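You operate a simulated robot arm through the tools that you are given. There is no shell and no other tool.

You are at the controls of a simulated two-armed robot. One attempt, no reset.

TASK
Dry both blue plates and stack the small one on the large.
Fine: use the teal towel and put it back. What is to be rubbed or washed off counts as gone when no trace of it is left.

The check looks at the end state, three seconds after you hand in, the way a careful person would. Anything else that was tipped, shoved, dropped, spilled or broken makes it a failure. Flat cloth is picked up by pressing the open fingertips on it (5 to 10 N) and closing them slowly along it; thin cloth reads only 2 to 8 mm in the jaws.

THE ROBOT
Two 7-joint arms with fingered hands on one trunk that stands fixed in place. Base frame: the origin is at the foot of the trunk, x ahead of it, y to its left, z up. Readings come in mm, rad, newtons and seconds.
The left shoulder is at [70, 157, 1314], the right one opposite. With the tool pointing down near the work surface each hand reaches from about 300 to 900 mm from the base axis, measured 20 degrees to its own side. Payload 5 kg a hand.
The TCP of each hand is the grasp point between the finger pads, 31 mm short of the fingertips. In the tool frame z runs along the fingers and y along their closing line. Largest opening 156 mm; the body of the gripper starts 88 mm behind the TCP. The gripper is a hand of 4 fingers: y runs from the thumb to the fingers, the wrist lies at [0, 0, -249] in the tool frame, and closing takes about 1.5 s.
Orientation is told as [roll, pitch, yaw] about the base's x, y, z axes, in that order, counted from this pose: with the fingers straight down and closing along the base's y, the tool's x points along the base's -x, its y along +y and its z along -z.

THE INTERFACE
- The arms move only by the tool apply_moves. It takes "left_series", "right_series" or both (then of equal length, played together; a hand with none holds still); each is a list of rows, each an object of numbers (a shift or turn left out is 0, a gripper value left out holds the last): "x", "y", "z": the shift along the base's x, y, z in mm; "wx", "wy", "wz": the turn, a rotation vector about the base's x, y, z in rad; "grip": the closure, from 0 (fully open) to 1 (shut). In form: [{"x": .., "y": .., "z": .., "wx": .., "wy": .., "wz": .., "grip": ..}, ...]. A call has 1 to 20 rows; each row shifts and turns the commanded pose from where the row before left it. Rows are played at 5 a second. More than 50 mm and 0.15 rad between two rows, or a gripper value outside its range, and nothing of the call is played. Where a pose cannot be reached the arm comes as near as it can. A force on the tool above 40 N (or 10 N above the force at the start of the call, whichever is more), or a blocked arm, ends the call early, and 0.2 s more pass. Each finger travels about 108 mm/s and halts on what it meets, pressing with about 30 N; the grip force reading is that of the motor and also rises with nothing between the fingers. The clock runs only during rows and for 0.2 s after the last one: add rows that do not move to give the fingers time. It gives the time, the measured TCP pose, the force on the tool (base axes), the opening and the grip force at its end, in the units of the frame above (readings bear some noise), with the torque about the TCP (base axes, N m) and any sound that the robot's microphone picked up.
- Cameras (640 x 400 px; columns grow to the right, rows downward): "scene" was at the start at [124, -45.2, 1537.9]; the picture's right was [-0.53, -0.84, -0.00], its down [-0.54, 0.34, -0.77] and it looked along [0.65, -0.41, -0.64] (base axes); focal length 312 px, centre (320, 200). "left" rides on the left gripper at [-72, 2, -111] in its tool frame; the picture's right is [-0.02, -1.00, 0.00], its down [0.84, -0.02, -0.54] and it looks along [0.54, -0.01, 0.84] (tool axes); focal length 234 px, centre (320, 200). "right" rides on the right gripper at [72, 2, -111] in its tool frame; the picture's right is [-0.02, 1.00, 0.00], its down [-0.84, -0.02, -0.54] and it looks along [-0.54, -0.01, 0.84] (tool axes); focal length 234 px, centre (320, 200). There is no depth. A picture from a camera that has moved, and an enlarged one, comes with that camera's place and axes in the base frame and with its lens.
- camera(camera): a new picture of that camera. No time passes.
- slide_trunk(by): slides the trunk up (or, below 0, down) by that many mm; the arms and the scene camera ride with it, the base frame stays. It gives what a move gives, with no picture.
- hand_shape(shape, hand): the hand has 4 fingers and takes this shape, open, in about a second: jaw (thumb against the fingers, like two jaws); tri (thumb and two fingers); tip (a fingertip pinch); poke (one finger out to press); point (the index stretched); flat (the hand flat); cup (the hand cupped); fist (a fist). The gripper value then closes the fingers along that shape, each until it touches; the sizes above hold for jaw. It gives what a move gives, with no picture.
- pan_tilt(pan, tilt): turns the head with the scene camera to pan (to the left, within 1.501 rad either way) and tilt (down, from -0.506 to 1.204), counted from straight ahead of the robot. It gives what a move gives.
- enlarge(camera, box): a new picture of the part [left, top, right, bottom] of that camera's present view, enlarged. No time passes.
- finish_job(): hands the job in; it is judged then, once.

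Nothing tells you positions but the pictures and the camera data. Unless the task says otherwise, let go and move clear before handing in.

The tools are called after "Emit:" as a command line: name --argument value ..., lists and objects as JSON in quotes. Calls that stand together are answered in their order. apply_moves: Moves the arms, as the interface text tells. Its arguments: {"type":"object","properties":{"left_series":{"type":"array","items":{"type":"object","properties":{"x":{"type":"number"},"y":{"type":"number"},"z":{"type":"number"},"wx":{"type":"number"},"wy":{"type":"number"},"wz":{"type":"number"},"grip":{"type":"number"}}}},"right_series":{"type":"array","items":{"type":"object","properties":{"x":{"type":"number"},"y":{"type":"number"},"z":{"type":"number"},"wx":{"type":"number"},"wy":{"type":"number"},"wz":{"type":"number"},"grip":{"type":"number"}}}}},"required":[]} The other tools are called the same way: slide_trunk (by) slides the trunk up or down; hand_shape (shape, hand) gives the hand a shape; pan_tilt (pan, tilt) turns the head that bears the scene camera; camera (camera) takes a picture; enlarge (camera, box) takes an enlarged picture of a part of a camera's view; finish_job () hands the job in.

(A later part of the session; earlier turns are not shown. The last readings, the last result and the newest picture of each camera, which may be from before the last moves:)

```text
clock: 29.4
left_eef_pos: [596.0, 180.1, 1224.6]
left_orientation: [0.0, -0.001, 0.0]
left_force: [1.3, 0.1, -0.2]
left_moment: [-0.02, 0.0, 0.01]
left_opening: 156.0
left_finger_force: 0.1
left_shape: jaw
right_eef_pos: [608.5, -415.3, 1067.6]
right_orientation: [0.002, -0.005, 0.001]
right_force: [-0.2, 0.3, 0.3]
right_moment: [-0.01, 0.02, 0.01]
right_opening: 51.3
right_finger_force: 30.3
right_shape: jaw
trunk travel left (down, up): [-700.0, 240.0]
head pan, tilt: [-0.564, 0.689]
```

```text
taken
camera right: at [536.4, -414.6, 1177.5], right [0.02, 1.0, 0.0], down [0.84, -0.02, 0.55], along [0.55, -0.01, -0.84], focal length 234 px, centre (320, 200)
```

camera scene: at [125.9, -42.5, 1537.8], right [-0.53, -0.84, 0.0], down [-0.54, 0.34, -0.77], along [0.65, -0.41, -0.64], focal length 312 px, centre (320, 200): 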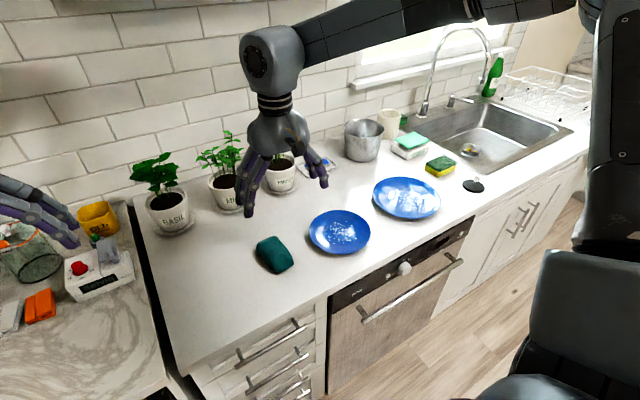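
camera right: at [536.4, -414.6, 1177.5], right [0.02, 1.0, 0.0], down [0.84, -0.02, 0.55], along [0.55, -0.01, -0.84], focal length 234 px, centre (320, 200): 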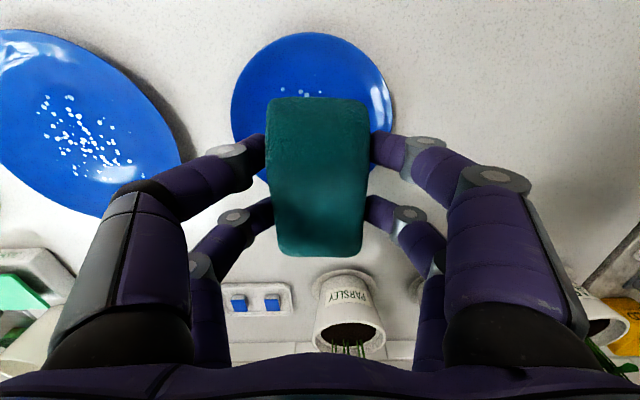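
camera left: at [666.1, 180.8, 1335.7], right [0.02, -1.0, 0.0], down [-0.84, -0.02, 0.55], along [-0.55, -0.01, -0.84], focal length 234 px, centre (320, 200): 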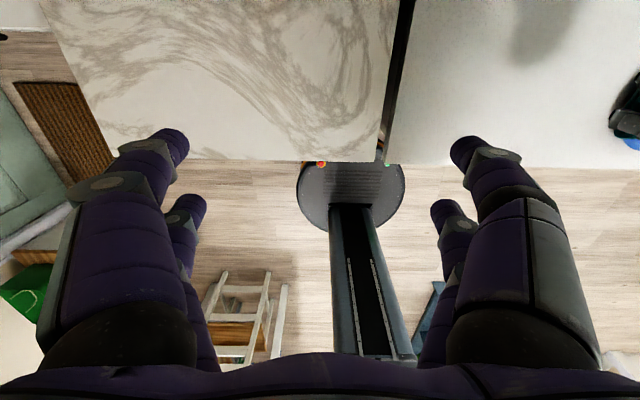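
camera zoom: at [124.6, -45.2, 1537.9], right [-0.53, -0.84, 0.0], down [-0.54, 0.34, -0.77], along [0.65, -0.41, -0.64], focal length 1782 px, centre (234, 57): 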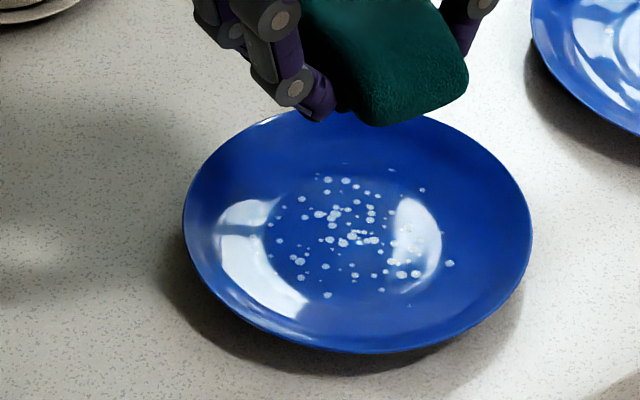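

Most drops remain, so I suspect the fingertips protrude beneath the towel and the towel isn't really reaching the plate. I'll raise the hand to head-camera height to view the grasp from the side.

Emit:
apply_moves --right_series '[{"z": 40}, {"z": 45}, {"z": 45}, {"z": 45}, {"z": 45}, {"z": 45}, {"z": 40}, {}]'

Emit:
pan_tilt --pan -0.65 --tilt 0.25

Emit:
camera --camera "scene"

```text
clock: 31.2
left_eef_pos: [595.7, 179.1, 1226.5]
left_orientation: [-0.001, 0.0, -0.001]
left_force: [0.6, -0.1, 0.3]
left_moment: [-0.02, 0.03, -0.02]
left_opening: 156.2
left_finger_force: 0.0
left_shape: jaw
right_eef_pos: [611.2, -415.6, 1373.3]
right_orientation: [0.002, -0.005, 0.0]
right_force: [0.2, 0.1, 0.3]
right_moment: [0.0, -0.02, 0.02]
right_opening: 51.5
right_finger_force: 30.4
right_shape: jaw
trunk travel left (down, up): [-700.0, 240.0]
head pan, tilt: [-0.564, 0.689]
```

```text
clock: 32.1
left_eef_pos: [595.8, 179.6, 1226.0]
left_orientation: [0.0, -0.001, 0.0]
left_force: [-1.0, -1.2, -0.3]
left_moment: [0.0, 0.01, 0.01]
left_opening: 155.7
left_finger_force: 0.1
left_shape: jaw
right_eef_pos: [609.7, -415.0, 1372.7]
right_orientation: [0.001, -0.004, 0.0]
right_force: [0.2, 0.5, 0.8]
right_moment: [-0.03, 0.01, 0.0]
right_opening: 51.3
right_finger_force: 29.4
right_shape: jaw
trunk travel left (down, up): [-700.0, 240.0]
head pan, tilt: [-0.649, 0.25]
```

```text
taken
camera scene: at [126.1, -55.7, 1577.8], right [-0.6, -0.8, 0.0], down [-0.2, 0.15, -0.97], along [0.77, -0.59, -0.25], focal length 312 px, centre (320, 200)
```

scene: 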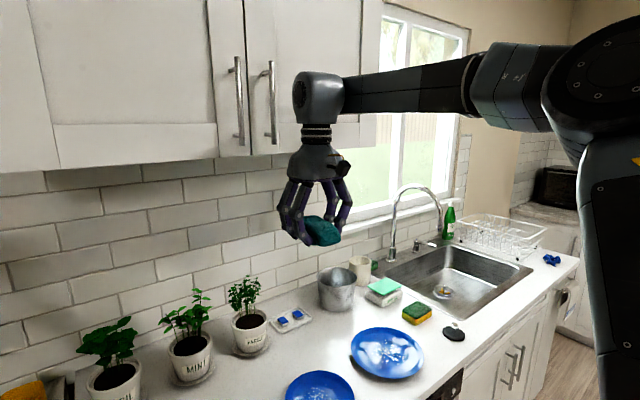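

Emit:
enlarge --camera "scene" --box '[270, 170, 370, 260]'

Emit:
enlarge --camera "scene" --box '[270, 310, 440, 400]'

```text
4.44 times, centred on (320, 215) of scene
camera zoom: at [126.1, -55.7, 1577.8], right [-0.6, -0.8, 0.0], down [-0.2, 0.15, -0.97], along [0.77, -0.59, -0.25], focal length 1386 px, centre (320, 133)
```

zoom: 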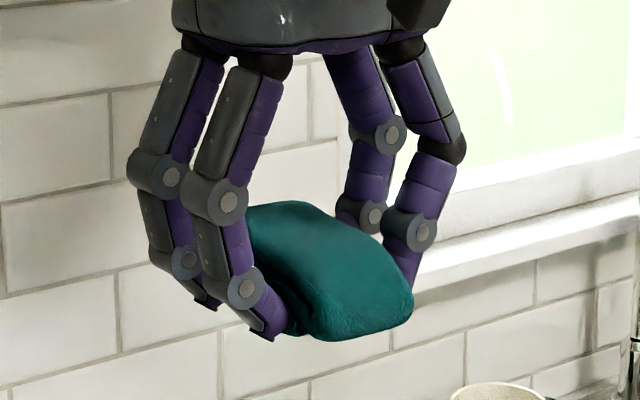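

```text
3.76 times, centred on (355, 355) of scene
camera zoom: at [126.1, -55.7, 1577.8], right [-0.6, -0.8, 0.0], down [-0.2, 0.15, -0.97], along [0.77, -0.59, -0.25], focal length 1174 px, centre (188, -384)
```

zoom: 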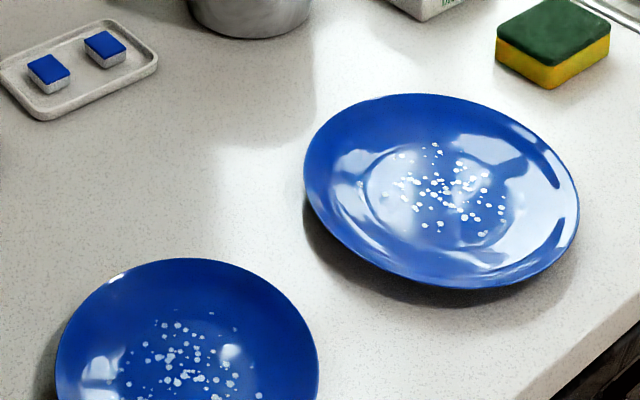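

From the side, the fingertips indeed extend about 6 mm below the towel's underside, so I need to regrip it higher. I'll take it back to its original place, set it down and grip again with the fingertips higher.

Emit:
apply_moves --right_series '[{"z": -40}, {"y": 20, "z": -45}, {"x": 4, "y": 30, "z": -35}, {"x": 4, "y": 35, "z": -35}, {"x": 4, "y": 35, "z": -35}, {"x": 4, "y": 35, "z": -35}, {"x": 2, "y": 32, "z": -35}, {"z": -40}, {"z": -40}, {"z": -30}, {"z": -20}, {}]'

Emit:
pan_tilt --pan -0.564 --tilt 0.75

Emit:
camera --camera "scene"

```text
clock: 34.7
left_eef_pos: [594.0, 180.6, 1225.7]
left_orientation: [0.001, 0.0, 0.001]
left_force: [-0.2, -0.1, 0.1]
left_moment: [-0.02, 0.01, 0.03]
left_opening: 155.8
left_finger_force: 0.0
left_shape: jaw
right_eef_pos: [627.3, -229.1, 981.2]
right_orientation: [0.002, -0.006, -0.001]
right_force: [0.2, 0.0, -1.0]
right_moment: [-0.02, 0.0, 0.0]
right_opening: 51.4
right_finger_force: 29.8
right_shape: jaw
trunk travel left (down, up): [-700.0, 240.0]
head pan, tilt: [-0.649, 0.25]
```

```text
clock: 35.6
left_eef_pos: [595.5, 179.6, 1225.8]
left_orientation: [0.0, -0.002, 0.001]
left_force: [-0.4, -0.8, 0.1]
left_moment: [0.02, -0.03, -0.01]
left_opening: 155.9
left_finger_force: 0.0
left_shape: jaw
right_eef_pos: [628.2, -229.3, 982.5]
right_orientation: [0.001, -0.006, 0.001]
right_force: [-0.2, 0.3, -0.5]
right_moment: [-0.03, -0.01, -0.01]
right_opening: 51.5
right_finger_force: 29.9
right_shape: jaw
trunk travel left (down, up): [-700.0, 240.0]
head pan, tilt: [-0.564, 0.75]
```

```text
taken
camera scene: at [122.1, -43.7, 1532.8], right [-0.53, -0.84, 0.0], down [-0.58, 0.36, -0.73], along [0.62, -0.39, -0.68], focal length 312 px, centre (320, 200)
```

scene: 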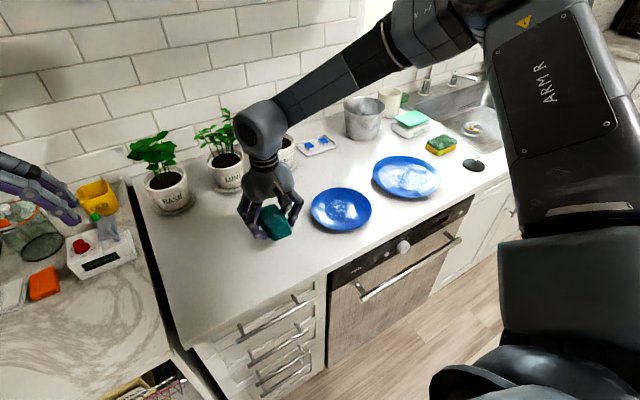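

Emit:
apply_moves --right_series '[{"z": -12}, {"z": -12}, {"z": -8}, {"z": -3}, {}]'

Emit:
apply_moves --right_series '[{"z": -1.5}, {}]'

Emit:
apply_moves --right_series '[{"z": -1.5}, {}]'

```text
clock: 36.9
left_eef_pos: [594.5, 179.9, 1226.6]
left_orientation: [0.001, -0.002, -0.001]
left_force: [0.7, 0.7, 0.1]
left_moment: [0.0, -0.04, 0.05]
left_opening: 156.0
left_finger_force: 0.1
left_shape: jaw
right_eef_pos: [627.1, -228.4, 947.4]
right_orientation: [0.002, -0.007, 0.0]
right_force: [-0.3, 0.2, -0.9]
right_moment: [0.01, 0.0, 0.0]
right_opening: 51.5
right_finger_force: 30.0
right_shape: jaw
trunk travel left (down, up): [-700.0, 240.0]
head pan, tilt: [-0.564, 0.75]
```

```text
clock: 37.5
left_eef_pos: [595.4, 179.7, 1226.2]
left_orientation: [-0.001, 0.0, 0.0]
left_force: [-0.3, -0.1, 0.7]
left_moment: [-0.03, -0.01, -0.01]
left_opening: 155.9
left_finger_force: 0.1
left_shape: jaw
right_eef_pos: [627.6, -227.9, 945.9]
right_orientation: [0.002, -0.004, -0.001]
right_force: [-0.9, 0.2, -0.4]
right_moment: [0.02, 0.03, 0.03]
right_opening: 51.3
right_finger_force: 29.9
right_shape: jaw
trunk travel left (down, up): [-700.0, 240.0]
head pan, tilt: [-0.564, 0.75]
```

```text
clock: 38.0
left_eef_pos: [594.4, 179.8, 1224.5]
left_orientation: [0.001, 0.0, -0.001]
left_force: [-0.3, 0.0, 0.0]
left_moment: [0.0, -0.01, -0.02]
left_opening: 155.7
left_finger_force: 0.1
left_shape: jaw
right_eef_pos: [629.0, -228.8, 943.8]
right_orientation: [0.002, -0.005, 0.0]
right_force: [1.4, 0.1, -0.8]
right_moment: [0.0, 0.01, 0.02]
right_opening: 51.5
right_finger_force: 29.9
right_shape: jaw
trunk travel left (down, up): [-700.0, 240.0]
head pan, tilt: [-0.564, 0.75]
```

Emit:
apply_moves --right_series '[{"z": -1.5}, {}]'

Emit:
apply_moves --right_series '[{"z": -1.5}, {}]'

Emit:
apply_moves --right_series '[{"z": -1.5}, {}]'

```text
clock: 38.6
left_eef_pos: [595.8, 180.6, 1224.8]
left_orientation: [0.001, 0.001, 0.0]
left_force: [0.0, 0.3, 0.1]
left_moment: [0.0, -0.02, 0.01]
left_opening: 155.8
left_finger_force: 0.1
left_shape: jaw
right_eef_pos: [627.6, -228.7, 943.7]
right_orientation: [0.002, -0.008, -0.001]
right_force: [-0.6, 0.6, 5.5]
right_moment: [-0.08, 0.02, 0.01]
right_opening: 51.3
right_finger_force: 30.0
right_shape: jaw
trunk travel left (down, up): [-700.0, 240.0]
head pan, tilt: [-0.564, 0.75]
```

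```text
clock: 39.2
left_eef_pos: [594.4, 179.6, 1226.8]
left_orientation: [0.001, -0.001, -0.001]
left_force: [-0.1, 0.0, -0.3]
left_moment: [0.0, 0.03, 0.04]
left_opening: 155.6
left_finger_force: 0.0
left_shape: jaw
right_eef_pos: [628.0, -227.3, 943.6]
right_orientation: [0.001, -0.01, 0.0]
right_force: [0.1, -2.5, 15.1]
right_moment: [-0.05, 0.0, 0.03]
right_opening: 51.3
right_finger_force: 30.6
right_shape: jaw
trunk travel left (down, up): [-700.0, 240.0]
head pan, tilt: [-0.564, 0.75]
```

```text
clock: 39.9
left_eef_pos: [594.0, 181.1, 1226.8]
left_orientation: [-0.001, -0.003, 0.001]
left_force: [0.4, 0.5, 0.3]
left_moment: [-0.01, 0.0, 0.0]
left_opening: 155.9
left_finger_force: 0.0
left_shape: jaw
right_eef_pos: [627.4, -226.8, 942.2]
right_orientation: [0.003, -0.01, -0.002]
right_force: [4.1, -4.4, 27.1]
right_moment: [-0.19, -0.12, 0.02]
right_opening: 51.4
right_finger_force: 30.4
right_shape: jaw
trunk travel left (down, up): [-700.0, 240.0]
head pan, tilt: [-0.564, 0.75]
```

Fingertips are on the counter. I'll release the towel there, back the fingers off slightly, and look at it.

Emit:
apply_moves --right_series '[{"z": 2}, {"grip": 0.64}, {"grip": 0.6}, {"grip": 0.55}, {"grip": 0.5}, {}, {}]'

Emit:
camera --camera "right"

Emit:
enlarge --camera "scene" --box '[220, 160, 340, 260]'

```text
clock: 41.5
left_eef_pos: [593.6, 181.2, 1226.5]
left_orientation: [0.0, -0.002, -0.002]
left_force: [-0.9, 0.8, -0.3]
left_moment: [0.01, 0.0, -0.02]
left_opening: 155.8
left_finger_force: 0.1
left_shape: jaw
right_eef_pos: [625.9, -229.2, 942.8]
right_orientation: [0.001, -0.006, -0.002]
right_force: [-2.8, -1.0, 12.6]
right_moment: [0.09, 0.07, 0.04]
right_opening: 73.5
right_finger_force: 0.1
right_shape: jaw
trunk travel left (down, up): [-700.0, 240.0]
head pan, tilt: [-0.564, 0.75]
```

```text
taken
camera right: at [553.4, -227.3, 1052.3], right [0.02, 1.0, 0.0], down [0.84, -0.02, 0.55], along [0.55, -0.01, -0.84], focal length 234 px, centre (320, 200)
```

right: 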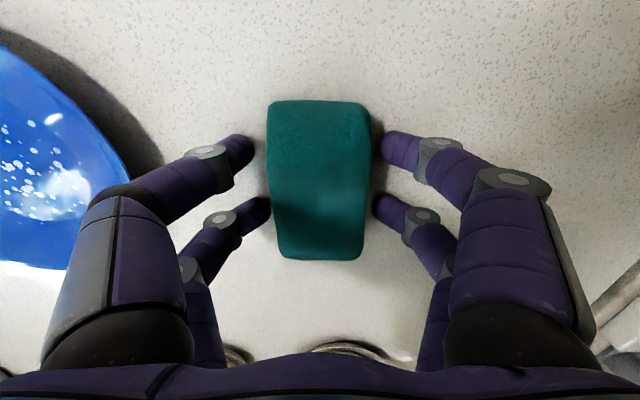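

```text
4.00 times, centred on (280, 210) of scene
camera zoom: at [120.0, -43.3, 1532.9], right [-0.53, -0.84, 0.0], down [-0.58, 0.36, -0.73], along [0.62, -0.39, -0.68], focal length 1247 px, centre (480, 160)
```

zoom: 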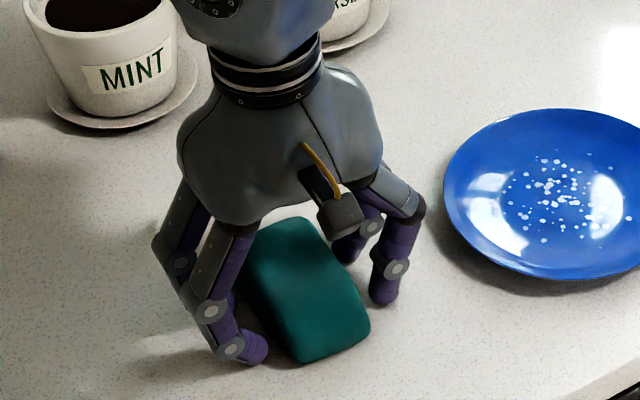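

The towel is back at its place. I'll raise the hand about 12 mm so the tips sit around mid-height of the towel, then regrip.

Emit:
apply_moves --right_series '[{"z": 5}, {"z": 5}, {"z": 3}, {}, {}]'

```text
clock: 42.6
left_eef_pos: [597.1, 180.2, 1225.1]
left_orientation: [-0.002, -0.001, 0.0]
left_force: [0.1, 0.2, 0.0]
left_moment: [0.0, -0.02, -0.06]
left_opening: 156.1
left_finger_force: 0.0
left_shape: jaw
right_eef_pos: [627.1, -228.2, 954.4]
right_orientation: [0.0, -0.005, 0.0]
right_force: [0.2, -0.1, -0.7]
right_moment: [0.01, 0.02, 0.0]
right_opening: 77.3
right_finger_force: 0.1
right_shape: jaw
trunk travel left (down, up): [-700.0, 240.0]
head pan, tilt: [-0.564, 0.75]
```

Emit:
apply_moves --right_series '[{"grip": 0.58}, {"grip": 0.64}, {"grip": 0.68}, {"grip": 0.72}, {"grip": 0.76}, {"grip": 0.8}, {}, {}]'

Emit:
camera --camera "right"

```text
clock: 44.5
left_eef_pos: [594.7, 180.0, 1226.6]
left_orientation: [0.0, 0.0, 0.001]
left_force: [0.6, 0.0, 0.8]
left_moment: [-0.01, 0.01, 0.02]
left_opening: 155.8
left_finger_force: 0.1
left_shape: jaw
right_eef_pos: [628.5, -229.1, 954.7]
right_orientation: [0.001, -0.005, 0.001]
right_force: [0.1, 0.4, 0.6]
right_moment: [-0.02, -0.02, 0.0]
right_opening: 51.3
right_finger_force: 30.3
right_shape: jaw
trunk travel left (down, up): [-700.0, 240.0]
head pan, tilt: [-0.564, 0.75]
```

```text
taken
camera right: at [555.0, -227.4, 1064.9], right [0.02, 1.0, 0.0], down [0.84, -0.02, 0.55], along [0.55, -0.01, -0.84], focal length 234 px, centre (320, 200)
```

right: 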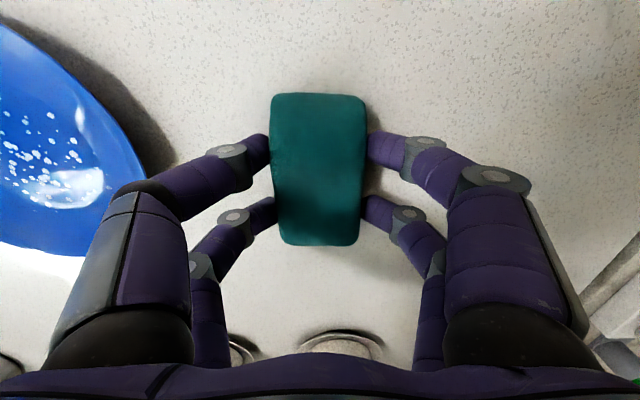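

Gripped lower on the fingers now. I'll lift and move over the small plate again.

Emit:
apply_moves --right_series '[{"z": 8}, {"z": 20}, {"z": 30}, {"z": 30}, {"x": -2, "y": -25}, {"x": -4, "y": -40}, {"x": -4, "y": -40}, {"x": -4, "y": -40}, {"x": -4, "y": -30}, {"y": -12, "z": -10}, {"z": -25}, {"z": -20}, {}, {}]'

Emit:
camera --camera "right"

Emit:
enlarge --camera "scene" --box '[280, 150, 400, 250]'

```text
clock: 47.5
left_eef_pos: [594.5, 179.3, 1224.9]
left_orientation: [-0.001, 0.0, 0.0]
left_force: [-0.1, 0.0, -0.7]
left_moment: [-0.01, -0.02, 0.02]
left_opening: 156.1
left_finger_force: 0.1
left_shape: jaw
right_eef_pos: [609.9, -415.0, 988.0]
right_orientation: [0.001, -0.007, 0.001]
right_force: [-0.2, -0.4, -0.1]
right_moment: [-0.02, -0.01, -0.01]
right_opening: 51.0
right_finger_force: 29.7
right_shape: jaw
trunk travel left (down, up): [-700.0, 240.0]
head pan, tilt: [-0.564, 0.75]
```

```text
taken
camera right: at [537.3, -414.0, 1097.8], right [0.02, 1.0, 0.0], down [0.84, -0.02, 0.55], along [0.55, -0.01, -0.84], focal length 234 px, centre (320, 200)
```

right: 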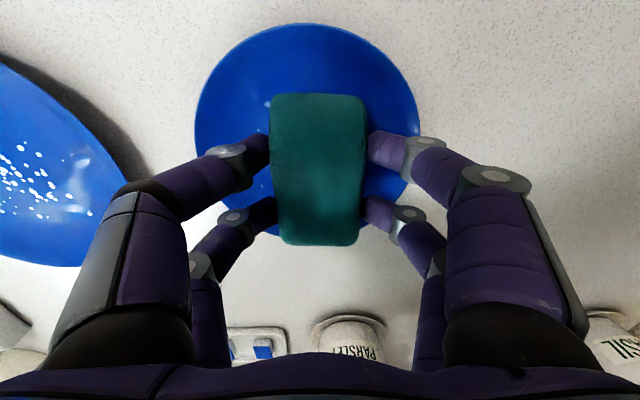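

```text
4.00 times, centred on (340, 200) of scene
camera zoom: at [122.1, -43.7, 1532.7], right [-0.53, -0.84, 0.0], down [-0.58, 0.36, -0.73], along [0.62, -0.39, -0.68], focal length 1247 px, centre (240, 200)
```

zoom: 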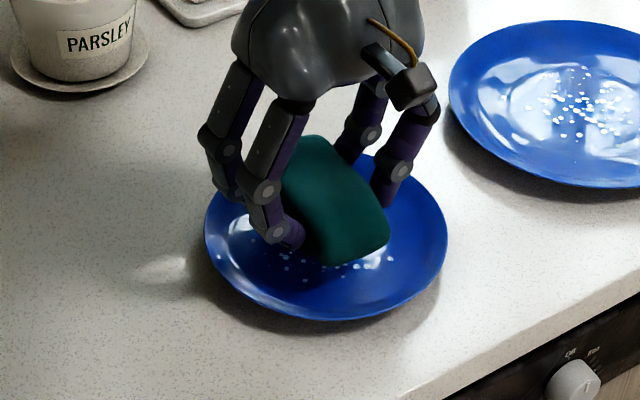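

The plate has shifted a few mm (center now near (613, -423)). I'll shift to match and descend until the towel touches.

Emit:
apply_moves --right_series '[{"x": 3, "y": -6, "z": -8}, {"z": -8}, {"z": -4}, {"z": -2}, {}]'

Emit:
apply_moves --right_series '[{"z": -2}, {}]'

Emit:
apply_moves --right_series '[{"z": -2}, {}]'

Emit:
apply_moves --right_series '[{"z": -1.5}, {}]'

```text
clock: 48.6
left_eef_pos: [595.2, 180.3, 1226.1]
left_orientation: [0.0, -0.001, 0.0]
left_force: [-0.9, 1.2, 0.6]
left_moment: [0.0, 0.01, 0.0]
left_opening: 156.0
left_finger_force: 0.2
left_shape: jaw
right_eef_pos: [612.3, -421.4, 965.8]
right_orientation: [0.001, -0.006, -0.001]
right_force: [-0.7, -0.9, -1.6]
right_moment: [-0.01, 0.0, -0.03]
right_opening: 51.1
right_finger_force: 30.0
right_shape: jaw
trunk travel left (down, up): [-700.0, 240.0]
head pan, tilt: [-0.564, 0.75]
```

```text
clock: 49.2
left_eef_pos: [596.0, 180.5, 1224.7]
left_orientation: [0.001, 0.0, 0.001]
left_force: [0.5, 1.2, -0.5]
left_moment: [0.01, 0.0, 0.02]
left_opening: 155.8
left_finger_force: 0.2
left_shape: jaw
right_eef_pos: [612.3, -422.1, 963.1]
right_orientation: [0.002, -0.004, 0.0]
right_force: [-0.4, 0.9, -0.1]
right_moment: [0.02, -0.03, 0.03]
right_opening: 51.3
right_finger_force: 29.9
right_shape: jaw
trunk travel left (down, up): [-700.0, 240.0]
head pan, tilt: [-0.564, 0.75]
```

```text
clock: 49.9
left_eef_pos: [595.5, 180.3, 1225.5]
left_orientation: [0.0, 0.0, -0.001]
left_force: [0.4, -1.3, -0.3]
left_moment: [-0.01, 0.01, 0.01]
left_opening: 155.8
left_finger_force: 0.0
left_shape: jaw
right_eef_pos: [613.1, -421.8, 960.6]
right_orientation: [0.002, -0.004, 0.0]
right_force: [1.4, 0.1, -0.2]
right_moment: [0.05, 0.01, 0.0]
right_opening: 50.9
right_finger_force: 29.8
right_shape: jaw
trunk travel left (down, up): [-700.0, 240.0]
head pan, tilt: [-0.564, 0.75]
```

```text
clock: 50.5
left_eef_pos: [595.3, 179.9, 1226.3]
left_orientation: [0.0, 0.0, 0.001]
left_force: [0.3, -0.5, -0.6]
left_moment: [-0.01, 0.0, 0.04]
left_opening: 156.0
left_finger_force: 0.2
left_shape: jaw
right_eef_pos: [611.8, -420.7, 961.0]
right_orientation: [0.002, -0.006, 0.0]
right_force: [-0.3, 0.1, 1.9]
right_moment: [-0.05, 0.1, 0.04]
right_opening: 51.0
right_finger_force: 29.4
right_shape: jaw
trunk travel left (down, up): [-700.0, 240.0]
head pan, tilt: [-0.564, 0.75]
```

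Contact begins at z ≈ 960 (10 mm higher than before, so it's the towel). I'll press slightly more and wipe.

Emit:
apply_moves --right_series '[{"z": -1.5}, {}]'

Emit:
apply_moves --right_series '[{"x": 5}, {"x": 5}, {"x": -5}, {"x": -5}, {"x": -5}, {"x": -5}, {"x": 5}, {"x": 5}, {}]'

Emit:
enlarge --camera "scene" --box '[290, 160, 390, 240]'

```text
clock: 51.0
left_eef_pos: [594.0, 179.7, 1227.0]
left_orientation: [0.0, 0.0, 0.002]
left_force: [-0.1, 0.3, -1.0]
left_moment: [-0.01, -0.02, -0.01]
left_opening: 156.0
left_finger_force: 0.1
left_shape: jaw
right_eef_pos: [611.8, -421.3, 959.6]
right_orientation: [0.002, -0.008, -0.001]
right_force: [-0.6, -0.6, 8.4]
right_moment: [-0.04, 0.11, -0.04]
right_opening: 51.1
right_finger_force: 30.0
right_shape: jaw
trunk travel left (down, up): [-700.0, 240.0]
head pan, tilt: [-0.564, 0.75]
```

```text
clock: 53.0
left_eef_pos: [594.2, 181.1, 1227.0]
left_orientation: [0.0, -0.001, -0.001]
left_force: [0.9, 1.2, 0.0]
left_moment: [-0.02, -0.01, -0.01]
left_opening: 155.7
left_finger_force: 0.2
left_shape: jaw
right_eef_pos: [611.0, -419.4, 958.5]
right_orientation: [-0.001, -0.007, 0.001]
right_force: [-4.9, -3.1, 12.7]
right_moment: [-0.12, 0.22, 0.0]
right_opening: 51.5
right_finger_force: 29.8
right_shape: jaw
trunk travel left (down, up): [-700.0, 240.0]
head pan, tilt: [-0.564, 0.75]
```

```text
5.00 times, centred on (340, 200) of scene
camera zoom: at [119.1, -42.7, 1533.0], right [-0.54, -0.84, 0.0], down [-0.57, 0.36, -0.73], along [0.62, -0.39, -0.68], focal length 1559 px, centre (220, 200)
```

zoom: 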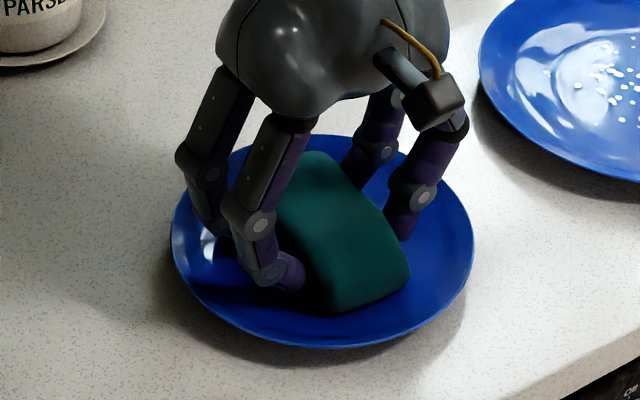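

Good contact. Next y strokes and a loop, then lift to inspect.

Emit:
apply_moves --right_series '[{"y": 5}, {"y": 5}, {"y": 5}, {"x": -5, "y": -5}, {"y": -5}, {"y": -5}, {"x": 5, "y": -5}, {"y": -5}, {"y": -5}, {"x": 5, "y": 5}, {"y": 5}, {"y": 5}, {"x": -5}, {}]'

Emit:
apply_moves --right_series '[{"z": 8}, {"z": 20}, {"z": 30}, {"z": 30}, {"z": 20}, {}]'

Emit:
enlarge --camera "scene" --box '[290, 160, 390, 240]'

```text
clock: 56.0
left_eef_pos: [595.2, 178.9, 1225.7]
left_orientation: [-0.002, 0.001, -0.001]
left_force: [-0.1, 1.1, 0.0]
left_moment: [0.02, 0.01, -0.02]
left_opening: 155.9
left_finger_force: 0.1
left_shape: jaw
right_eef_pos: [613.0, -420.7, 959.7]
right_orientation: [0.002, -0.007, -0.001]
right_force: [4.0, 1.5, 6.7]
right_moment: [0.0, -0.06, 0.02]
right_opening: 51.0
right_finger_force: 30.2
right_shape: jaw
trunk travel left (down, up): [-700.0, 240.0]
head pan, tilt: [-0.564, 0.75]
```

```text
clock: 57.5
left_eef_pos: [594.6, 179.7, 1224.8]
left_orientation: [0.002, -0.001, 0.001]
left_force: [0.1, 0.3, 0.1]
left_moment: [-0.01, 0.0, -0.01]
left_opening: 155.9
left_finger_force: 0.2
left_shape: jaw
right_eef_pos: [612.3, -420.4, 1066.4]
right_orientation: [0.003, -0.005, -0.002]
right_force: [0.5, 0.1, -0.6]
right_moment: [0.02, 0.02, -0.05]
right_opening: 51.3
right_finger_force: 29.9
right_shape: jaw
trunk travel left (down, up): [-700.0, 240.0]
head pan, tilt: [-0.564, 0.75]
```

```text
5.00 times, centred on (340, 200) of scene
camera zoom: at [122.4, -43.9, 1532.7], right [-0.53, -0.85, 0.0], down [-0.58, 0.36, -0.73], along [0.62, -0.39, -0.68], focal length 1559 px, centre (220, 200)
```

zoom: 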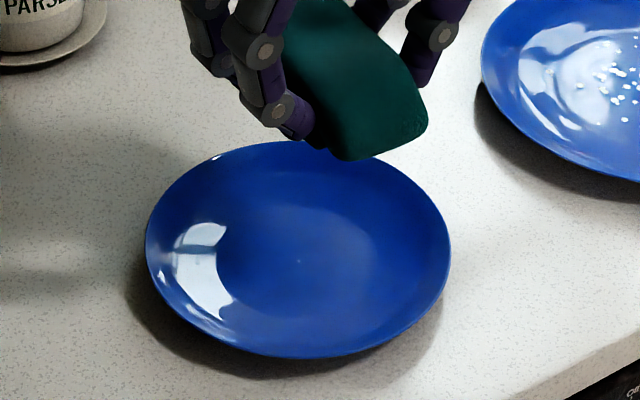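

Nearly all drops are gone. Let me zoom in for remaining traces.

Emit:
enlarge --camera "scene" --box '[315, 188, 370, 228]'

Emit:
camera --camera "right"

```text
10.00 times, centred on (342, 208) of scene
camera zoom: at [122.4, -43.9, 1532.7], right [-0.53, -0.85, 0.0], down [-0.58, 0.36, -0.73], along [0.62, -0.39, -0.68], focal length 3118 px, centre (95, 120)
```

zoom: 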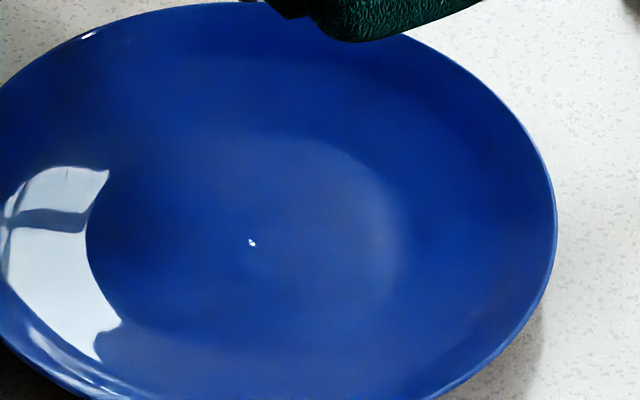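

```text
taken
camera right: at [540.2, -420.1, 1176.8], right [0.02, 1.0, 0.0], down [0.84, -0.02, 0.55], along [0.55, -0.01, -0.84], focal length 234 px, centre (320, 200)
```

right: 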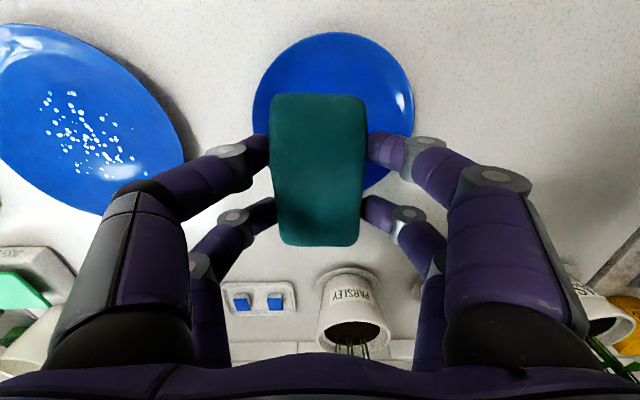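

One tiny bright spot remains near the small plate's middle (a leftover drop or a glint); I'll recheck later. Now to the large plate near (615, -674).

Emit:
apply_moves --right_series '[{"y": -30}, {"y": -40}, {"y": -40}, {"y": -40}, {"x": 1, "y": -40}, {"x": 1, "y": -35}, {"x": 1, "y": -28}, {"z": -20}, {"z": -25}, {"z": -20}, {}, {}]'

Emit:
camera --camera "right"

Emit:
enlarge --camera "scene" --box '[350, 120, 470, 220]'

Emit:
enlarge --camera "scene" --box '[310, 185, 370, 232]'

```text
clock: 60.0
left_eef_pos: [595.4, 178.9, 1224.8]
left_orientation: [-0.001, 0.0, -0.001]
left_force: [0.7, -0.7, -0.4]
left_moment: [-0.01, 0.01, -0.03]
left_opening: 155.9
left_finger_force: 0.0
left_shape: jaw
right_eef_pos: [615.2, -674.0, 1001.1]
right_orientation: [0.003, -0.006, 0.0]
right_force: [-0.9, 0.1, 0.0]
right_moment: [0.0, 0.05, -0.03]
right_opening: 51.7
right_finger_force: 30.0
right_shape: jaw
trunk travel left (down, up): [-700.0, 240.0]
head pan, tilt: [-0.564, 0.75]
```

```text
taken
camera right: at [542.8, -673.2, 1111.7], right [0.02, 1.0, 0.0], down [0.84, -0.02, 0.55], along [0.55, -0.01, -0.84], focal length 234 px, centre (320, 200)
```

right: 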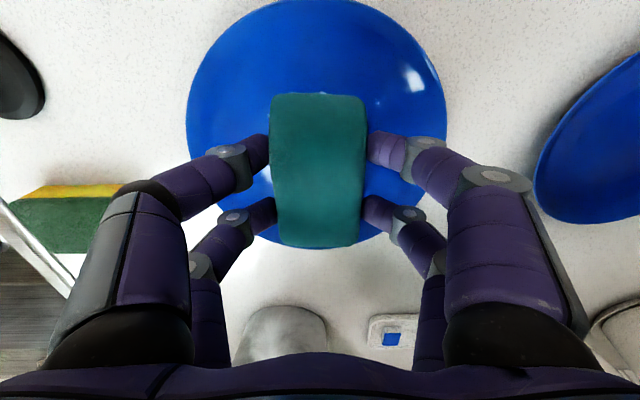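

```text
4.00 times, centred on (410, 170) of scene
camera zoom: at [121.9, -43.8, 1532.7], right [-0.53, -0.85, 0.0], down [-0.58, 0.36, -0.73], along [0.62, -0.39, -0.68], focal length 1247 px, centre (-40, 320)
```

zoom: 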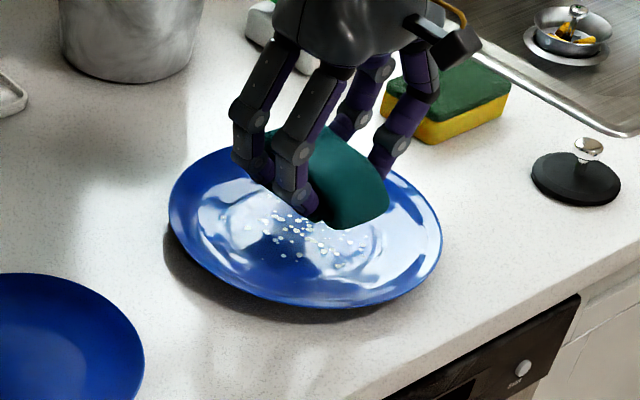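

```text
8.51 times, centred on (340, 208) of scene
camera zoom: at [121.9, -43.8, 1532.7], right [-0.53, -0.85, 0.0], down [-0.58, 0.36, -0.73], along [0.62, -0.39, -0.68], focal length 2654 px, centre (150, 128)
```

zoom: 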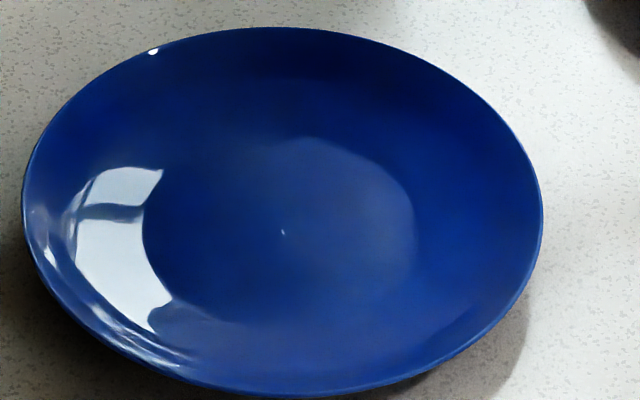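

The small plate's spot looks like a faint glint now. The large plate's center is near (618, -677); I'll descend onto it in small steps.

Emit:
apply_moves --right_series '[{"x": 3, "y": -3, "z": -12}, {"z": -12}, {"z": -6}, {"z": -3}, {}]'

Emit:
apply_moves --right_series '[{"z": -2}, {}]'

Emit:
apply_moves --right_series '[{"z": -2}, {}]'

Emit:
apply_moves --right_series '[{"z": -2}, {}]'

```text
clock: 61.2
left_eef_pos: [596.2, 178.5, 1225.5]
left_orientation: [0.001, -0.001, 0.0]
left_force: [-0.3, 0.2, -0.5]
left_moment: [0.02, 0.02, -0.03]
left_opening: 155.6
left_finger_force: 0.1
left_shape: jaw
right_eef_pos: [619.3, -677.5, 967.2]
right_orientation: [0.002, -0.006, 0.0]
right_force: [-0.5, -0.3, -0.4]
right_moment: [-0.01, -0.03, 0.0]
right_opening: 51.2
right_finger_force: 30.1
right_shape: jaw
trunk travel left (down, up): [-700.0, 240.0]
head pan, tilt: [-0.564, 0.75]
```

```text
clock: 61.9
left_eef_pos: [595.3, 180.2, 1225.5]
left_orientation: [0.001, 0.0, 0.0]
left_force: [-0.7, -0.1, 0.5]
left_moment: [-0.01, -0.03, 0.01]
left_opening: 155.9
left_finger_force: 0.1
left_shape: jaw
right_eef_pos: [619.6, -676.7, 965.4]
right_orientation: [0.002, -0.005, -0.001]
right_force: [0.0, -0.1, -0.4]
right_moment: [-0.02, 0.0, 0.03]
right_opening: 51.3
right_finger_force: 29.9
right_shape: jaw
trunk travel left (down, up): [-700.0, 240.0]
head pan, tilt: [-0.564, 0.75]
```

```text
clock: 62.5
left_eef_pos: [595.5, 178.8, 1226.0]
left_orientation: [0.0, 0.0, -0.002]
left_force: [-0.9, -0.2, -0.5]
left_moment: [0.0, 0.02, 0.01]
left_opening: 156.0
left_finger_force: 0.0
left_shape: jaw
right_eef_pos: [618.2, -677.7, 964.5]
right_orientation: [0.002, -0.005, 0.0]
right_force: [0.3, 0.6, -0.6]
right_moment: [0.01, -0.04, 0.05]
right_opening: 51.1
right_finger_force: 29.6
right_shape: jaw
trunk travel left (down, up): [-700.0, 240.0]
head pan, tilt: [-0.564, 0.75]
```

```text
clock: 63.0
left_eef_pos: [594.5, 179.9, 1225.4]
left_orientation: [0.0, -0.001, 0.0]
left_force: [-0.7, -0.1, 0.4]
left_moment: [0.0, 0.02, -0.01]
left_opening: 155.9
left_finger_force: 0.1
left_shape: jaw
right_eef_pos: [618.6, -678.5, 963.3]
right_orientation: [0.002, -0.005, 0.0]
right_force: [-0.2, -0.5, 0.0]
right_moment: [-0.01, 0.03, -0.01]
right_opening: 51.5
right_finger_force: 29.9
right_shape: jaw
trunk travel left (down, up): [-700.0, 240.0]
head pan, tilt: [-0.564, 0.75]
```

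Emit:
apply_moves --right_series '[{"z": -2}, {}]'

Emit:
apply_moves --right_series '[{"z": -1.5}, {}]'

Emit:
apply_moves --right_series '[{"z": -1}, {}]'

```text
clock: 63.6
left_eef_pos: [596.2, 179.4, 1225.0]
left_orientation: [0.0, 0.001, 0.001]
left_force: [0.2, 0.1, -0.1]
left_moment: [0.0, 0.01, 0.01]
left_opening: 155.9
left_finger_force: 0.0
left_shape: jaw
right_eef_pos: [618.7, -677.0, 960.6]
right_orientation: [0.001, -0.005, -0.001]
right_force: [0.1, 0.6, -0.9]
right_moment: [0.0, 0.03, 0.01]
right_opening: 51.2
right_finger_force: 29.7
right_shape: jaw
trunk travel left (down, up): [-700.0, 240.0]
head pan, tilt: [-0.564, 0.75]
```

```text
clock: 64.2
left_eef_pos: [594.9, 179.2, 1225.6]
left_orientation: [0.0, 0.0, 0.0]
left_force: [0.6, 0.5, -0.9]
left_moment: [0.0, 0.0, -0.03]
left_opening: 155.9
left_finger_force: 0.0
left_shape: jaw
right_eef_pos: [619.3, -677.4, 960.2]
right_orientation: [0.002, -0.007, 0.0]
right_force: [0.6, -0.6, 1.0]
right_moment: [-0.01, 0.04, -0.01]
right_opening: 51.4
right_finger_force: 30.1
right_shape: jaw
trunk travel left (down, up): [-700.0, 240.0]
head pan, tilt: [-0.564, 0.75]
```

```text
clock: 64.8
left_eef_pos: [594.5, 180.9, 1227.0]
left_orientation: [-0.001, 0.0, 0.0]
left_force: [-0.9, -0.1, -1.4]
left_moment: [-0.03, 0.02, 0.0]
left_opening: 155.9
left_finger_force: 0.0
left_shape: jaw
right_eef_pos: [618.1, -677.4, 958.8]
right_orientation: [0.002, -0.007, -0.001]
right_force: [0.3, -0.3, 6.3]
right_moment: [-0.03, 0.04, 0.01]
right_opening: 51.2
right_finger_force: 30.1
right_shape: jaw
trunk travel left (down, up): [-700.0, 240.0]
head pan, tilt: [-0.564, 0.75]
```

Contact at 6 N on the large plate. Wiping with strokes in x and y.

Emit:
apply_moves --right_series '[{"x": 6}, {"x": 6}, {"x": -6}, {"x": -6}, {"x": -6}, {"x": -6}, {"x": 6}, {"x": 6}, {"y": 6}, {"y": 6}, {"y": 6}, {"x": -5, "y": -6}, {"y": -6}, {"y": -6}, {"x": 5, "y": -6}, {"y": -6}, {"y": -6}, {"x": 5, "y": 6}, {"y": 6}, {"x": -5, "y": 6}]'

Emit:
apply_moves --right_series '[{"z": 8}, {"z": 20}, {"z": 30}, {"z": 30}, {"z": 20}, {}]'

Emit:
enlarge --camera "scene" --box '[360, 140, 450, 210]'

Emit:
camera --camera "right"

```text
clock: 69.0
left_eef_pos: [594.5, 180.1, 1226.5]
left_orientation: [0.0, 0.0, -0.001]
left_force: [0.0, 0.4, -0.2]
left_moment: [0.02, 0.01, 0.01]
left_opening: 155.8
left_finger_force: 0.0
left_shape: jaw
right_eef_pos: [618.2, -676.0, 960.6]
right_orientation: [0.003, -0.005, 0.0]
right_force: [0.3, -0.3, 6.9]
right_moment: [-0.02, -0.02, 0.04]
right_opening: 51.2
right_finger_force: 30.1
right_shape: jaw
trunk travel left (down, up): [-700.0, 240.0]
head pan, tilt: [-0.564, 0.75]
```

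```text
clock: 70.5
left_eef_pos: [595.2, 179.5, 1225.0]
left_orientation: [0.0, 0.0, 0.0]
left_force: [-0.3, -0.2, -0.2]
left_moment: [0.01, -0.03, -0.02]
left_opening: 155.9
left_finger_force: 0.1
left_shape: jaw
right_eef_pos: [618.7, -677.9, 1066.0]
right_orientation: [0.004, -0.004, -0.002]
right_force: [0.0, 0.9, -0.4]
right_moment: [-0.02, 0.04, -0.01]
right_opening: 51.3
right_finger_force: 29.9
right_shape: jaw
trunk travel left (down, up): [-700.0, 240.0]
head pan, tilt: [-0.564, 0.75]
```

```text
5.71 times, centred on (405, 175) of scene
camera zoom: at [122.3, -44.2, 1532.7], right [-0.53, -0.84, 0.0], down [-0.58, 0.36, -0.73], along [0.62, -0.39, -0.68], focal length 1782 px, centre (-166, 343)
```

zoom: 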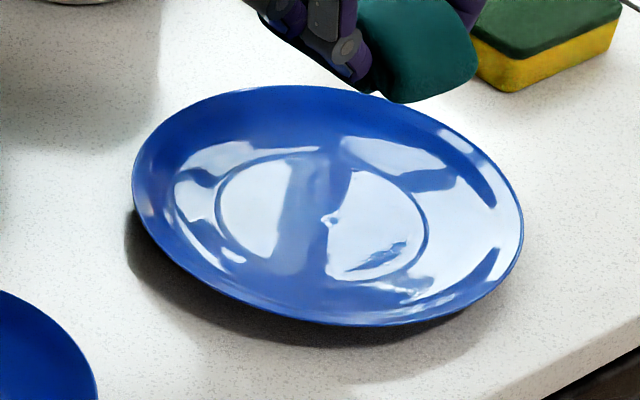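

```text
taken
camera right: at [546.8, -676.5, 1176.2], right [0.03, 1.0, 0.0], down [0.84, -0.02, 0.55], along [0.55, -0.01, -0.84], focal length 234 px, centre (320, 200)
```

right: 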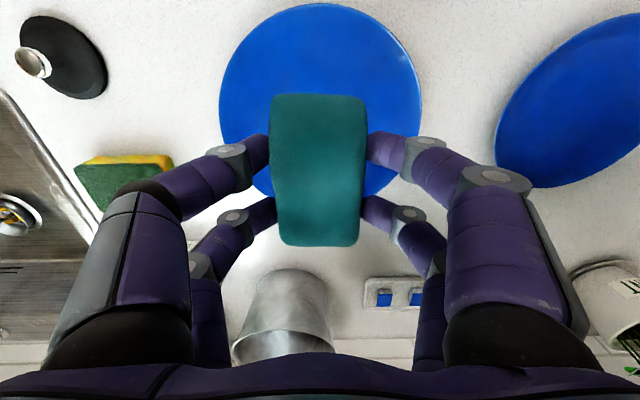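

Both plates look free of drops. I'll zoom in to verify both, from the two viewpoints.

Emit:
enlarge --camera "scene" --box '[385, 155, 440, 195]'

Emit:
enlarge --camera "right" --box '[490, 10, 640, 190]'

Emit:
enlarge --camera "right" --box '[210, 0, 430, 200]'

Emit:
enlarge --camera "scene" --box '[310, 185, 370, 232]'

```text
10.00 times, centred on (412, 175) of scene
camera zoom: at [122.3, -44.2, 1532.7], right [-0.53, -0.84, 0.0], down [-0.58, 0.36, -0.73], along [0.62, -0.39, -0.68], focal length 3118 px, centre (-605, 450)
```

zoom: 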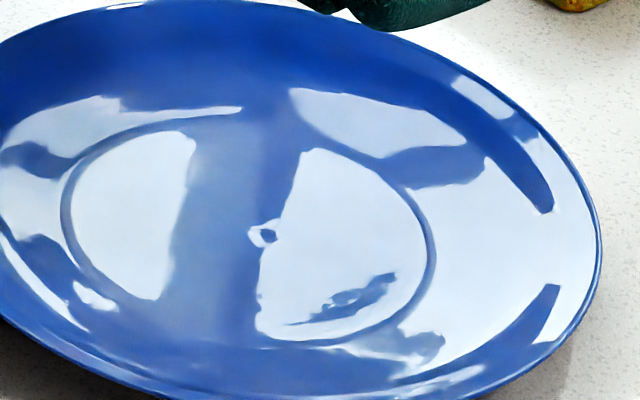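

```text
2.22 times, centred on (565, 100) of right
camera zoom: at [546.8, -676.5, 1176.2], right [0.03, 1.0, 0.0], down [0.84, -0.02, 0.55], along [0.55, -0.01, -0.84], focal length 520 px, centre (-224, 422)
```

zoom: 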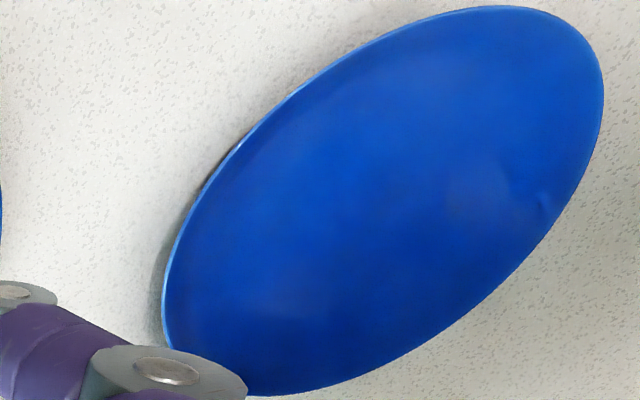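

```text
2.00 times, centred on (320, 100) of right
camera zoom: at [546.8, -676.5, 1176.2], right [0.03, 1.0, 0.0], down [0.84, -0.02, 0.55], along [0.55, -0.01, -0.84], focal length 468 px, centre (320, 400)
```

zoom: 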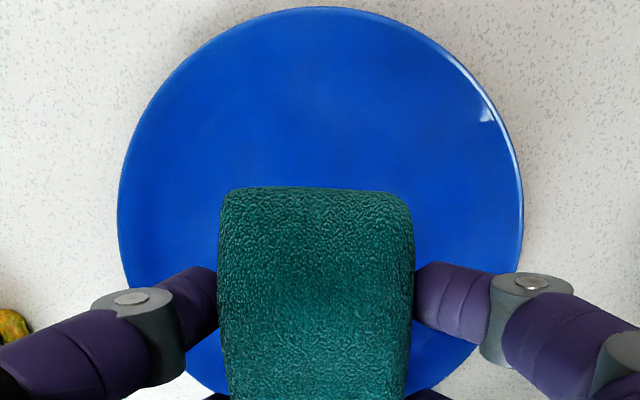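

```text
8.51 times, centred on (340, 208) of scene
camera zoom: at [122.3, -44.2, 1532.7], right [-0.53, -0.84, 0.0], down [-0.58, 0.36, -0.73], along [0.62, -0.39, -0.68], focal length 2654 px, centre (150, 128)
```

zoom: 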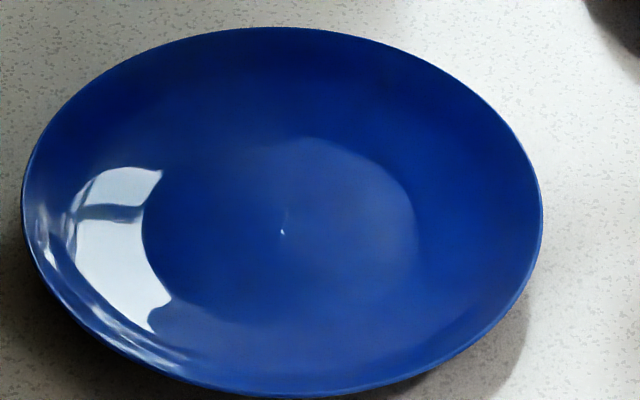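

The central specks are reflections at both plates' middles. To be sure no drops hide in the reflections, I'll back the hand off to its starting vantage to see both plates from the wrist camera.

Emit:
apply_moves --right_series '[{"z": 40}, {"x": -20, "y": 15, "z": 35}, {"x": -35, "y": 22}, {"x": -35, "y": 22}, {"x": -35, "y": 22}, {"x": -35, "y": 22}, {"x": -30, "y": 20}, {"x": -30, "y": 15}, {}]'

Emit:
camera --camera "right"

Emit:
enlarge --camera "right" --box '[190, 150, 320, 290]'

Emit:
enlarge --camera "right" --box '[320, 150, 450, 290]'

Emit:
enlarge --camera "scene" --box '[360, 140, 450, 210]'

```text
clock: 72.5
left_eef_pos: [597.1, 178.9, 1225.2]
left_orientation: [0.0, 0.0, 0.0]
left_force: [0.2, -0.8, -0.1]
left_moment: [0.02, 0.02, 0.04]
left_opening: 156.0
left_finger_force: 0.0
left_shape: jaw
right_eef_pos: [398.7, -538.7, 1140.1]
right_orientation: [0.0, -0.005, 0.001]
right_force: [0.1, -0.5, 0.4]
right_moment: [0.04, 0.04, -0.03]
right_opening: 51.4
right_finger_force: 30.3
right_shape: jaw
trunk travel left (down, up): [-700.0, 240.0]
head pan, tilt: [-0.564, 0.75]
```

```text
taken
camera right: at [326.6, -537.9, 1251.1], right [0.02, 1.0, 0.0], down [0.84, -0.02, 0.55], along [0.55, -0.01, -0.84], focal length 234 px, centre (320, 200)
```

right: 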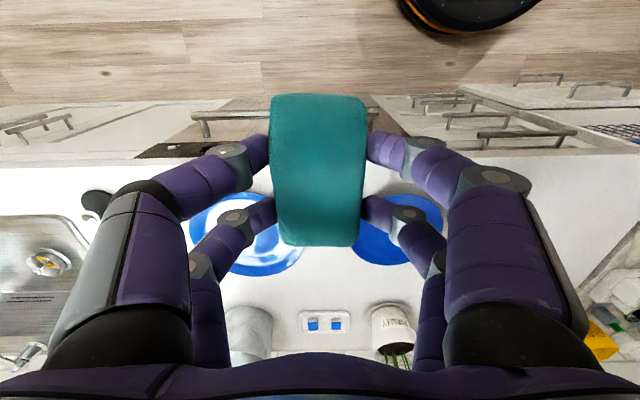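

```text
2.86 times, centred on (255, 220) of right
camera zoom: at [326.6, -537.9, 1251.1], right [0.02, 1.0, 0.0], down [0.84, -0.02, 0.55], along [0.55, -0.01, -0.84], focal length 669 px, centre (506, 143)
```

zoom: 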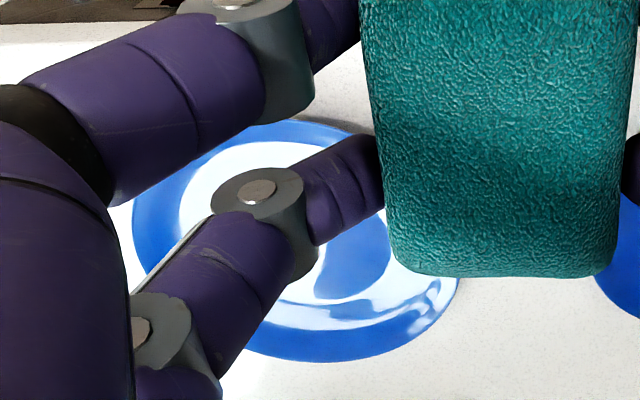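

```text
2.86 times, centred on (385, 220) of right
camera zoom: at [326.6, -537.9, 1251.1], right [0.02, 1.0, 0.0], down [0.84, -0.02, 0.55], along [0.55, -0.01, -0.84], focal length 669 px, centre (134, 143)
```

zoom: 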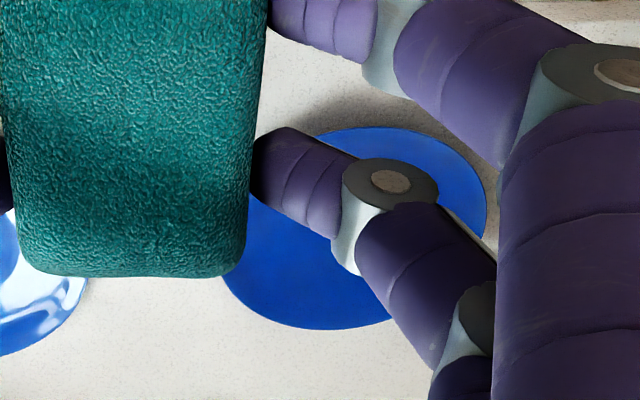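

```text
5.71 times, centred on (405, 175) of scene
camera zoom: at [122.8, -44.4, 1532.6], right [-0.53, -0.85, 0.0], down [-0.58, 0.37, -0.73], along [0.62, -0.39, -0.68], focal length 1782 px, centre (-166, 343)
```

zoom: 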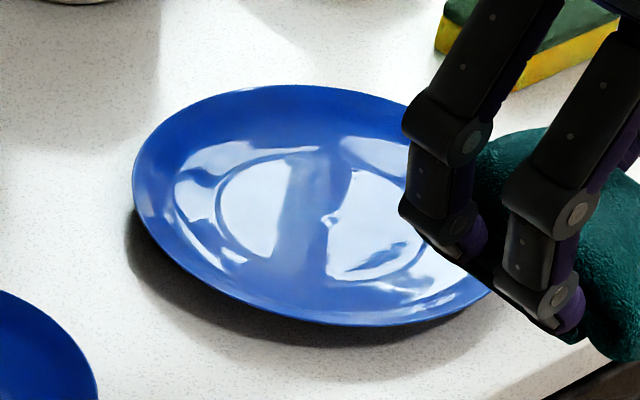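

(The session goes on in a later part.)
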